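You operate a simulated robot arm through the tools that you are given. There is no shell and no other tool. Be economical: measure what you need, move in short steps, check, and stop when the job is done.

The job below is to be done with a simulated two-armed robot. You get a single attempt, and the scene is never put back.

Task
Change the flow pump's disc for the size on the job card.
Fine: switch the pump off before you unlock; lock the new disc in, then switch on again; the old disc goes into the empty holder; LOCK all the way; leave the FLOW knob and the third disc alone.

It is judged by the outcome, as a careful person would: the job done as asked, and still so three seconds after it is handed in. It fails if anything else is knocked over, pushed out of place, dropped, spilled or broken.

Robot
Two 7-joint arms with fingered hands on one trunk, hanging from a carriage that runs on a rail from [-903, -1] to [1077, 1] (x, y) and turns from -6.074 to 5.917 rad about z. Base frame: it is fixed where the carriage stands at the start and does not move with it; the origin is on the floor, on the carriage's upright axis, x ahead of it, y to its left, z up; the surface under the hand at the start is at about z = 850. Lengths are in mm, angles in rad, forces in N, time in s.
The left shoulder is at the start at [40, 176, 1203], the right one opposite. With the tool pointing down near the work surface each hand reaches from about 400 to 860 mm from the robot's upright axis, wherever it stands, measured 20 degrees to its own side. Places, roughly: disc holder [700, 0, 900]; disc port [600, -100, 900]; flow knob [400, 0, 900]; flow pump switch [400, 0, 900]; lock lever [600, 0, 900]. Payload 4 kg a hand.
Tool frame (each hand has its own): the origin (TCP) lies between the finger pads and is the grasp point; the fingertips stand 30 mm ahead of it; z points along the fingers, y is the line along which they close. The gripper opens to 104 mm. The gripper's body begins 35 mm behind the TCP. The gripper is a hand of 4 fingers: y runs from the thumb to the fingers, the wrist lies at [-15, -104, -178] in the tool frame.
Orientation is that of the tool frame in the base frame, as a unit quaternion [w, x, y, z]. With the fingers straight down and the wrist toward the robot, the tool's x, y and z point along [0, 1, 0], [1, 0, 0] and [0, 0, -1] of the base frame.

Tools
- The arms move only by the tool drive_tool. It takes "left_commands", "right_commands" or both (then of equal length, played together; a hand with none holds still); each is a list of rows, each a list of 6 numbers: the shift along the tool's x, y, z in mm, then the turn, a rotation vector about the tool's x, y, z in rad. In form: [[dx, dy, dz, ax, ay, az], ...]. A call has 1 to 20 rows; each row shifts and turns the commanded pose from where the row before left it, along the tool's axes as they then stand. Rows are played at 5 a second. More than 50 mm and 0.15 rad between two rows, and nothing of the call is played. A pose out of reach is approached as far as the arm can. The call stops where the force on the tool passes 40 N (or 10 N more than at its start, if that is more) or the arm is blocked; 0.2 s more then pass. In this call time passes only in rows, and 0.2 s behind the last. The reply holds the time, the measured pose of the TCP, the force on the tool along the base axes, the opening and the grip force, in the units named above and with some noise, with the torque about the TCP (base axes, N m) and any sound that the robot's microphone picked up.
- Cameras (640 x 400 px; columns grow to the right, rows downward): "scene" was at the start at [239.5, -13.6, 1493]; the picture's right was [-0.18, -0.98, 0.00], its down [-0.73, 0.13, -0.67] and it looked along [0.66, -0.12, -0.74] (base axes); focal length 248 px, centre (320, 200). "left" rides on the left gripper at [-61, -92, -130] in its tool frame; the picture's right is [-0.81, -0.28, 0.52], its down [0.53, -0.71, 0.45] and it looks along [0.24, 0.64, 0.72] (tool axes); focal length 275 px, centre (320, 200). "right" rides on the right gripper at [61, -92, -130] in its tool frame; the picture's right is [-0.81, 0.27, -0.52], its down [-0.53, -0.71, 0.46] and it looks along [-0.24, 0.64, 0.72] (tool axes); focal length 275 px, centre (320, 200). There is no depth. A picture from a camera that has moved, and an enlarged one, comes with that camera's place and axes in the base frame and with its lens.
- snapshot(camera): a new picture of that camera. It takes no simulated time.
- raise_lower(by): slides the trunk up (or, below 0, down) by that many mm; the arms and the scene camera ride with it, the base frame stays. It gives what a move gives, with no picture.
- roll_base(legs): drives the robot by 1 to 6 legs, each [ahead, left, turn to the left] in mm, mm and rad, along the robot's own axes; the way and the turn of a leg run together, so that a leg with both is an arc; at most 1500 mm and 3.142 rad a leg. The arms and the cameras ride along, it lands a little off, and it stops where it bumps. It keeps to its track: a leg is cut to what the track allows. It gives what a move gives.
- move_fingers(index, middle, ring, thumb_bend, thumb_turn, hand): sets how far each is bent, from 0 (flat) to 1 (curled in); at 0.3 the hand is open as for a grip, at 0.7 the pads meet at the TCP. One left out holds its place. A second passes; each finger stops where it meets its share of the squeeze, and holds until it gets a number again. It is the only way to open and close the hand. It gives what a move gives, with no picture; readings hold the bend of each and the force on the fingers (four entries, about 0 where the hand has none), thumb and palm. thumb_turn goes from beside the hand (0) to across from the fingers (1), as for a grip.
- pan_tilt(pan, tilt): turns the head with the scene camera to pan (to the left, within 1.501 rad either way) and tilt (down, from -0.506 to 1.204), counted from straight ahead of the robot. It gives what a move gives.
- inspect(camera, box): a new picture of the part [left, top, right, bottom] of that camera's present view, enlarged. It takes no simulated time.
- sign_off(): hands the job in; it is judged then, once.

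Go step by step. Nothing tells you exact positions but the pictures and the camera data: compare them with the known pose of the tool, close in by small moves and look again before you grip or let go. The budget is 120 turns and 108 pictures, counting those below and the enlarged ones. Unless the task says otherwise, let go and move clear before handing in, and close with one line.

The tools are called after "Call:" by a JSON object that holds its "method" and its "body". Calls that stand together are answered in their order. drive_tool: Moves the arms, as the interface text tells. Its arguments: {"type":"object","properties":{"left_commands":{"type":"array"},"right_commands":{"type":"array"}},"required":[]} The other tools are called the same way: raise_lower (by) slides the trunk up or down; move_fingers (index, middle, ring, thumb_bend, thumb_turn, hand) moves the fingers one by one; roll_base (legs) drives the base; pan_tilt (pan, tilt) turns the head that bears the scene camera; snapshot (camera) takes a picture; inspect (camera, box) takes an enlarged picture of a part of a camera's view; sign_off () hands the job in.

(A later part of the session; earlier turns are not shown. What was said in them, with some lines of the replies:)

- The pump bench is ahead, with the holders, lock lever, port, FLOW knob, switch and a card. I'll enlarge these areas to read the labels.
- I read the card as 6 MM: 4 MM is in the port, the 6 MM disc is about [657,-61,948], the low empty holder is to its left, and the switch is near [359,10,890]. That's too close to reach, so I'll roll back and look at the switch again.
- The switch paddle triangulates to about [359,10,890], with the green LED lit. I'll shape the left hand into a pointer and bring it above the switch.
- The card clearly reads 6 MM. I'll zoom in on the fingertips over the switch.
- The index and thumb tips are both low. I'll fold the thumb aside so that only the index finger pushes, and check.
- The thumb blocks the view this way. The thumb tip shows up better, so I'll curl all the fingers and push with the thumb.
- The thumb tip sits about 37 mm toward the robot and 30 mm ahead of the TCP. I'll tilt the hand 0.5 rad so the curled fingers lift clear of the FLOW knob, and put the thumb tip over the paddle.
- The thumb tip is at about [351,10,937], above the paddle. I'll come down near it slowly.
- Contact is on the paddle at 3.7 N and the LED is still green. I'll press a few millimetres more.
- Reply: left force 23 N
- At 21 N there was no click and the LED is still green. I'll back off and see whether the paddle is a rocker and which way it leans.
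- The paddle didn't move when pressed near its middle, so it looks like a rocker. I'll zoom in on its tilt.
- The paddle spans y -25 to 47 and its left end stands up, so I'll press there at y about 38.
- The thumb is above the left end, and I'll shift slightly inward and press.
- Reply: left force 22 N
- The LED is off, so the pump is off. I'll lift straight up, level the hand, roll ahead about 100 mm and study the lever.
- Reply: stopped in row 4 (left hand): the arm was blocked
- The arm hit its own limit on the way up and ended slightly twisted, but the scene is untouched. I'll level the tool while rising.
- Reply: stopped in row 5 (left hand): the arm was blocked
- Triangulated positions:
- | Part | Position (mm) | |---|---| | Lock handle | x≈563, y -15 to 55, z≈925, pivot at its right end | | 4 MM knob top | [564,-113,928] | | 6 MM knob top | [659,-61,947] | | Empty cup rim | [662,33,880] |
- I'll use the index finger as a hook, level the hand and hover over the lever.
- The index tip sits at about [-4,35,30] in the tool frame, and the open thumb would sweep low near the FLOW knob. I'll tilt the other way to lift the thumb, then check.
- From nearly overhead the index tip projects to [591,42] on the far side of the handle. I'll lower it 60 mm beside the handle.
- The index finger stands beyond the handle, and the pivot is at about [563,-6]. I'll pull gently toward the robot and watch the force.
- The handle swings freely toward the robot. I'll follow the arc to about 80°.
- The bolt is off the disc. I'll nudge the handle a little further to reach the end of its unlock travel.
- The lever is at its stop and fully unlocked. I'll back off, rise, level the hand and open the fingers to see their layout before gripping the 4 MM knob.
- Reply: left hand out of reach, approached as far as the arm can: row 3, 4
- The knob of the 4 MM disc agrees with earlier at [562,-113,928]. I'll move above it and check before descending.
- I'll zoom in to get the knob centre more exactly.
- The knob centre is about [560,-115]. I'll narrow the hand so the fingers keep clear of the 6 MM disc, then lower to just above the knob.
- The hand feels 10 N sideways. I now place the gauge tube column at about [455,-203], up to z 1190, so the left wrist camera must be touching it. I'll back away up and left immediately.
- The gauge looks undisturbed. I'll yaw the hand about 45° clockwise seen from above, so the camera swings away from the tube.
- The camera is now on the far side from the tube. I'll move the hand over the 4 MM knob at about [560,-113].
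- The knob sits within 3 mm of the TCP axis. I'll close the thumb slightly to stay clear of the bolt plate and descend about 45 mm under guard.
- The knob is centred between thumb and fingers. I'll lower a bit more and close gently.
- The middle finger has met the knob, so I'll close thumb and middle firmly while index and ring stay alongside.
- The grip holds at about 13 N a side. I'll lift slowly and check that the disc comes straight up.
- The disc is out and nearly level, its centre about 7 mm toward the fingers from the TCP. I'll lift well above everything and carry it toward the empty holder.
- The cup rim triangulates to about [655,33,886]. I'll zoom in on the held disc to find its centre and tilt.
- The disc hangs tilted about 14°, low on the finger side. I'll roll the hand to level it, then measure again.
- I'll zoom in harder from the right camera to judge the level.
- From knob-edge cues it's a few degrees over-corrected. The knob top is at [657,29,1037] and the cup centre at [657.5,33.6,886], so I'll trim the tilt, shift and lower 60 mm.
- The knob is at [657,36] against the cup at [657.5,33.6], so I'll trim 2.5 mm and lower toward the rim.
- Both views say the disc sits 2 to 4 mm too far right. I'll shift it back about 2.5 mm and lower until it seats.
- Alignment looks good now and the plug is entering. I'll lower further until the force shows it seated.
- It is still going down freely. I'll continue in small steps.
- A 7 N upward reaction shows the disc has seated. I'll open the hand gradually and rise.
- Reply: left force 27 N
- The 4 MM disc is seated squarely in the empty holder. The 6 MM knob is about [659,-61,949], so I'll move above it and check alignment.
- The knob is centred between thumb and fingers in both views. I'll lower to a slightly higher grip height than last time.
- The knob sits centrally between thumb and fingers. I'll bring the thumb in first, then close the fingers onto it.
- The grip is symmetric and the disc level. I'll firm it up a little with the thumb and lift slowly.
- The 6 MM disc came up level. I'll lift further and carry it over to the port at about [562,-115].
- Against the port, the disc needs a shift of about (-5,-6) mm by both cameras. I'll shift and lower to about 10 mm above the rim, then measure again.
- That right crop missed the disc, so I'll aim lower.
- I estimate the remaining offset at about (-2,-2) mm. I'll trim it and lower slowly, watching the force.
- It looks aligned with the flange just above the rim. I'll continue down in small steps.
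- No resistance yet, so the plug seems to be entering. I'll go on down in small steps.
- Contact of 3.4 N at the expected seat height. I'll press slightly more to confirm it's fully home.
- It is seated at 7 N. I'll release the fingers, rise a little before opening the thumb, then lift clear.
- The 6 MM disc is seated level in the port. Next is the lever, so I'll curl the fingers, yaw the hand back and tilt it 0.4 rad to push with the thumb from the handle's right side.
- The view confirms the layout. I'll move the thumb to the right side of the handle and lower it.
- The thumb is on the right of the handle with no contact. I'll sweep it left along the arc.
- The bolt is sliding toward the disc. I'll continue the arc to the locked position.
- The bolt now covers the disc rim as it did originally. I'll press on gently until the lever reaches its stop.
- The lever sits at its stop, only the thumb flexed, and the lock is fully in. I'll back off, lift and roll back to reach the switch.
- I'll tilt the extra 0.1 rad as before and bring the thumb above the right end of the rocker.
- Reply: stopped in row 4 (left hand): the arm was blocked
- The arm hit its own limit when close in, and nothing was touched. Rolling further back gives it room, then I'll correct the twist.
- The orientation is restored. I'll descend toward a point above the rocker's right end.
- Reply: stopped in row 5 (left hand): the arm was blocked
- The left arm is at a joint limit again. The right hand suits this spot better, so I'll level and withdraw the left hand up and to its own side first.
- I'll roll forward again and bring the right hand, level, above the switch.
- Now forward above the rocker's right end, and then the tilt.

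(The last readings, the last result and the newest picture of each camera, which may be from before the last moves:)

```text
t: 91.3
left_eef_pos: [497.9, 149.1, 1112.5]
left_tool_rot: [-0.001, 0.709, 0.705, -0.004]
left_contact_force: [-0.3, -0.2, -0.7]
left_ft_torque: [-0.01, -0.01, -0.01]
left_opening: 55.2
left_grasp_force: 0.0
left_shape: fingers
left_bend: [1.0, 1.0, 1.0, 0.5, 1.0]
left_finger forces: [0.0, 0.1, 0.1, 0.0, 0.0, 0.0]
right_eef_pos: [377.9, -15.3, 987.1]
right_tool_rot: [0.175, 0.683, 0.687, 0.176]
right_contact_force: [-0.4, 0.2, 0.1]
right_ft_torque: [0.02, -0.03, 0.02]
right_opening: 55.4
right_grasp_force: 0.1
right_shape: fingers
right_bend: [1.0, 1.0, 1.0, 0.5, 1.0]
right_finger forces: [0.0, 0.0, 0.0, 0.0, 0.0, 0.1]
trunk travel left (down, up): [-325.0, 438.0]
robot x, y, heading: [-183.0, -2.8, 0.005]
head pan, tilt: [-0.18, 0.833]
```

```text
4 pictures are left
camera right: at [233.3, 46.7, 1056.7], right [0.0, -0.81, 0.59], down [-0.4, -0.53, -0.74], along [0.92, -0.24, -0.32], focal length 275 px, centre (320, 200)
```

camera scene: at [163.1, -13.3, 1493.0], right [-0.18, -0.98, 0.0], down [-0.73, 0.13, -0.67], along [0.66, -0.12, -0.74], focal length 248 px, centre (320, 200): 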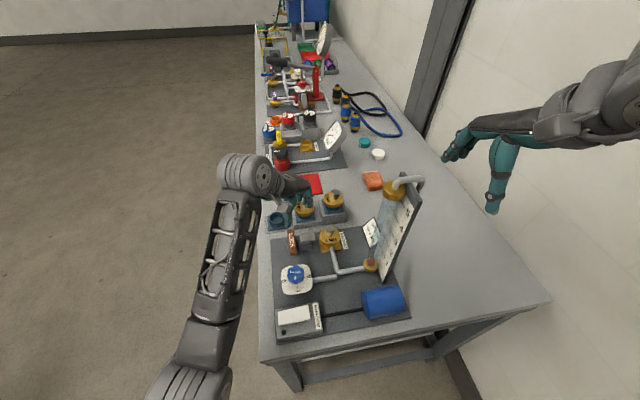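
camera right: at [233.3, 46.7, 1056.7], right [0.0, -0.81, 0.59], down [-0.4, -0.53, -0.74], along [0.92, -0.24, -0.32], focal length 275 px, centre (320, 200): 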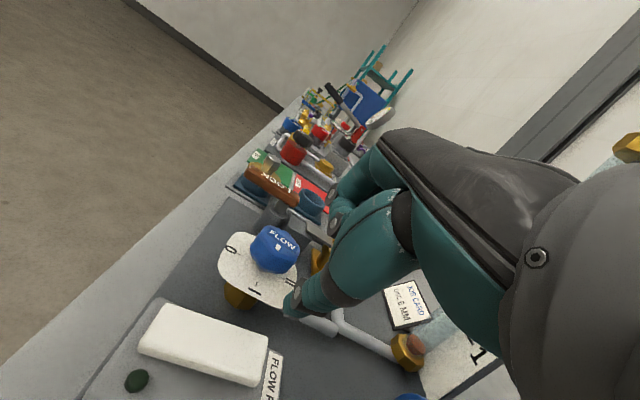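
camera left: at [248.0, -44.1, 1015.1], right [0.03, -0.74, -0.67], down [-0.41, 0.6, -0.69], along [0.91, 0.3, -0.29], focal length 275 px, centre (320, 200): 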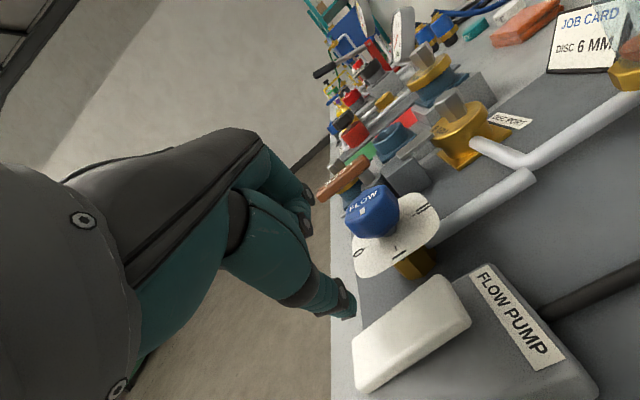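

The thumb tip is above the rocker's right end at about [359,-15]. I'll lower and press.

Call:
{"method": "drive_tool", "body": {"right_commands": [[-2, -4.8, 8.8, 0, 0, 0], [0, -4.8, 8.8, 0, 0, 0], [0, -4.8, 8.8, 0, 0, 0], [0, -2.4, 4.4, 0, 0, 0], [0, -2.4, 4.4, 0, 0, 0]]}}

Call:
{"method": "drive_tool", "body": {"right_commands": [[0, -1.5, 2.7, 0, 0, 0], [0, -1.5, 2.7, 0, 0, 0], [0, -1.5, 2.7, 0, 0, 0]]}}

```text
t: 92.5
left_eef_pos: [496.1, 148.0, 1112.2]
left_tool_rot: [-0.001, 0.708, 0.706, -0.004]
left_contact_force: [-0.9, 0.9, -0.1]
left_ft_torque: [0.0, 0.01, 0.0]
left_opening: 55.4
left_grasp_force: 0.0
left_shape: fingers
left_bend: [1.0, 1.0, 1.0, 0.5, 1.0]
left_finger forces: [0.0, 0.1, 0.1, 0.0, 0.0, 0.0]
right_eef_pos: [378.1, -15.3, 947.2]
right_tool_rot: [0.175, 0.684, 0.686, 0.176]
right_contact_force: [-0.1, 0.7, 0.1]
right_ft_torque: [-0.01, 0.03, -0.02]
right_opening: 55.3
right_grasp_force: 0.1
right_shape: fingers
right_bend: [1.0, 1.0, 1.0, 0.5, 1.0]
right_finger forces: [0.0, 0.0, 0.1, 0.1, 0.4, 0.0]
trunk travel left (down, up): [-325.0, 438.0]
robot x, y, heading: [-183.1, 0.7, 0.006]
head pan, tilt: [-0.18, 0.833]
```

```text
t: 93.3
left_eef_pos: [496.7, 148.5, 1112.7]
left_tool_rot: [0.0, 0.709, 0.705, -0.004]
left_contact_force: [-0.5, 0.0, 0.2]
left_ft_torque: [0.0, 0.03, -0.01]
left_opening: 55.1
left_grasp_force: 0.1
left_shape: fingers
left_bend: [1.0, 1.0, 1.0, 0.5, 1.0]
left_finger forces: [0.1, 0.0, 0.0, 0.0, 0.1, 0.1]
right_eef_pos: [376.2, -15.7, 937.2]
right_tool_rot: [0.176, 0.683, 0.686, 0.176]
right_contact_force: [-0.7, 0.7, 6.8]
right_ft_torque: [0.02, 0.14, -0.04]
right_opening: 54.2
right_grasp_force: 2.9
right_shape: fingers
right_bend: [1.0, 1.0, 1.0, 0.51, 1.0]
right_finger forces: [0.0, 0.0, 0.0, 0.0, 5.9, 0.0]
trunk travel left (down, up): [-325.0, 438.0]
robot x, y, heading: [-180.6, -1.9, 0.006]
head pan, tilt: [-0.18, 0.833]
```

The rocker is pushing back with 7 N. I'll press about 5 mm more, as was needed on the other side, and look.

Call:
{"method": "drive_tool", "body": {"right_commands": [[0, -1.5, 2.7, 0, 0, 0], [0, -1, 1.8, 0, 0, 0]]}}

Call:
{"method": "snapshot", "body": {"camera": "right"}}

```text
t: 93.9
left_eef_pos: [497.3, 149.0, 1113.7]
left_tool_rot: [0.0, 0.708, 0.706, -0.004]
left_contact_force: [0.6, 0.7, 0.0]
left_ft_torque: [0.01, 0.01, 0.02]
left_opening: 55.2
left_grasp_force: 0.1
left_shape: fingers
left_bend: [1.0, 1.0, 1.0, 0.5, 1.0]
left_finger forces: [0.0, 0.1, 0.0, 0.0, 0.0, 0.1]
right_eef_pos: [377.0, -17.7, 932.4]
right_tool_rot: [0.176, 0.683, 0.686, 0.177]
right_contact_force: [-5.7, -1.4, 19.0]
right_ft_torque: [-0.05, 0.38, 0.06]
right_opening: 51.9
right_grasp_force: 9.5
right_shape: fingers
right_bend: [1.0, 1.0, 1.0, 0.56, 1.0]
right_finger forces: [0.1, 0.0, 0.0, 0.1, 19.8, 0.0]
trunk travel left (down, up): [-325.0, 438.0]
robot x, y, heading: [-185.4, 1.0, 0.004]
head pan, tilt: [-0.18, 0.833]
```

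```text
3 pictures are left
camera right: at [233.7, 44.2, 1003.6], right [-0.01, -0.81, 0.59], down [-0.4, -0.53, -0.74], along [0.92, -0.24, -0.32], focal length 275 px, centre (320, 200)
```

right: 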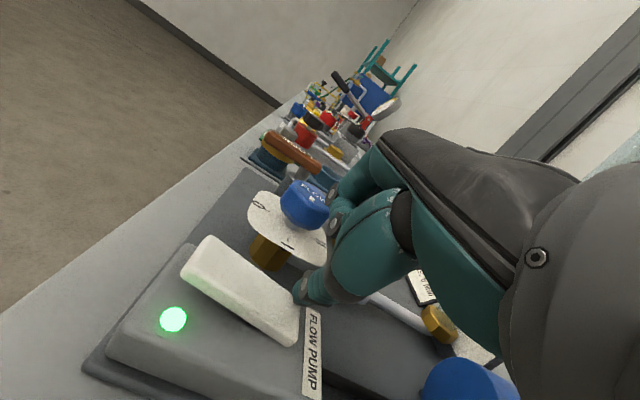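

The LED is green again, so the pump is on. I'll lift the right hand straight up and retreat.

Call:
{"method": "drive_tool", "body": {"right_commands": [[0, 7.2, -13.2, 0, 0, 0], [0, 7.2, -13.2, 0, 0, 0], [0, 7.2, -13.2, 0, 0, 0], [-10, -10, -10, 0.12, 0, 0], [-15, -15, -10, 0.12, 0, 0], [-20, -15, -15, 0.12, 0, 0], [-20, -10, -20, 0.12, 0, 0]]}}

Call:
{"method": "snapshot", "body": {"camera": "scene"}}

```text
t: 95.5
left_eef_pos: [496.5, 149.0, 1111.6]
left_tool_rot: [-0.001, 0.709, 0.705, -0.005]
left_contact_force: [-0.3, -0.4, -0.5]
left_ft_torque: [0.02, -0.02, 0.03]
left_opening: 55.3
left_grasp_force: 0.2
left_shape: fingers
left_bend: [1.0, 1.0, 1.0, 0.5, 1.0]
left_finger forces: [0.1, 0.1, 0.0, 0.1, 0.0, 0.0]
right_eef_pos: [312.1, -82.6, 1015.7]
right_tool_rot: [0.007, 0.705, 0.709, 0.007]
right_contact_force: [0.2, 0.3, 0.7]
right_ft_torque: [-0.02, -0.01, -0.02]
right_opening: 55.3
right_grasp_force: 0.0
right_shape: fingers
right_bend: [1.0, 1.0, 1.0, 0.5, 1.0]
right_finger forces: [0.0, 0.0, 0.0, 0.0, 0.0, 0.0]
trunk travel left (down, up): [-325.0, 438.0]
robot x, y, heading: [-181.7, -0.3, 0.008]
head pan, tilt: [-0.18, 0.833]
```

```text
2 pictures are left
camera scene: at [56.9, -12.8, 1492.9], right [-0.17, -0.98, 0.0], down [-0.73, 0.13, -0.67], along [0.66, -0.12, -0.74], focal length 248 px, centre (320, 200)
```

scene: 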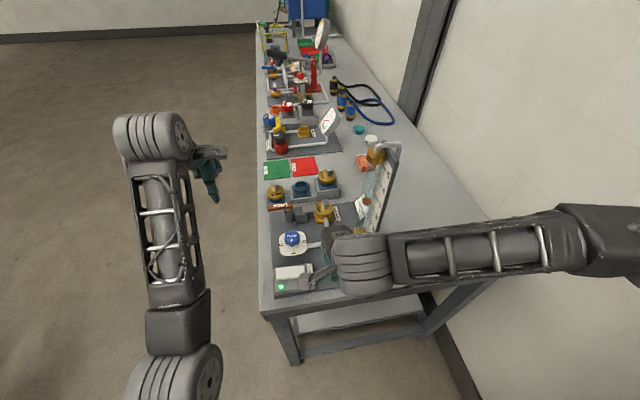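

Everything stands in place and the LED is green. I'll raise the right hand clear and take a last close look.

Call:
{"method": "drive_tool", "body": {"right_commands": [[-20, -15, -30, 0, 0, 0], [-25, -10, -30, 0, 0, 0], [-30, 0, -30, 0, 0, 0], [-30, 0, -30, 0, 0, 0], [-30, 0, -20, 0, 0, 0]]}}

Call:
{"method": "inspect", "body": {"camera": "scene", "box": [255, 170, 415, 300]}}

```text
t: 96.7
left_eef_pos: [496.0, 149.0, 1112.5]
left_tool_rot: [-0.001, 0.709, 0.705, -0.005]
left_contact_force: [0.2, -0.4, 0.8]
left_ft_torque: [0.02, -0.03, -0.01]
left_opening: 55.3
left_grasp_force: 0.1
left_shape: fingers
left_bend: [1.0, 1.0, 1.0, 0.5, 1.0]
left_finger forces: [0.0, 0.0, 0.0, 0.0, 0.0, 0.0]
right_eef_pos: [286.2, -217.7, 1154.0]
right_tool_rot: [0.008, 0.706, 0.709, 0.006]
right_contact_force: [0.7, -1.3, -0.7]
right_ft_torque: [-0.01, 0.01, -0.02]
right_opening: 55.0
right_grasp_force: 0.0
right_shape: fingers
right_bend: [1.0, 1.0, 1.0, 0.5, 1.0]
right_finger forces: [0.0, 0.1, 0.0, 0.0, 0.0, 0.0]
trunk travel left (down, up): [-325.0, 438.0]
robot x, y, heading: [-182.8, -0.6, 0.007]
head pan, tilt: [-0.18, 0.833]
```

```text
3.08 times, centred on (335, 235) of scene
camera zoom: at [56.7, -12.7, 1492.9], right [-0.17, -0.98, 0.0], down [-0.73, 0.13, -0.67], along [0.66, -0.12, -0.74], focal length 763 px, centre (274, 92)
```

zoom: 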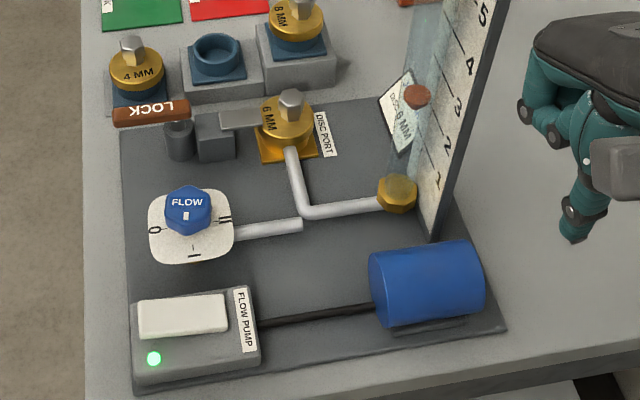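

The 6 MM disc is in the port and fully locked, the 4 MM disc is in the holder, and the pump is on with the float risen. The FLOW knob and the 8 MM disc are untouched, so I'm handing the job in.

Call:
{"method": "sign_off", "body": {}}

```text
The job is handed in.
```

The flow pump now has the 6 MM disc from the job card: the pump was off for the change, LOCK is all the way in and the pump is running again. The old 4 MM disc is in the holder that was empty. The FLOW knob and the 8 MM disc were not touched. The left wrist camera briefly pressed the gauge tube with about 10 N; I backed off at once and saw no damage or shift.
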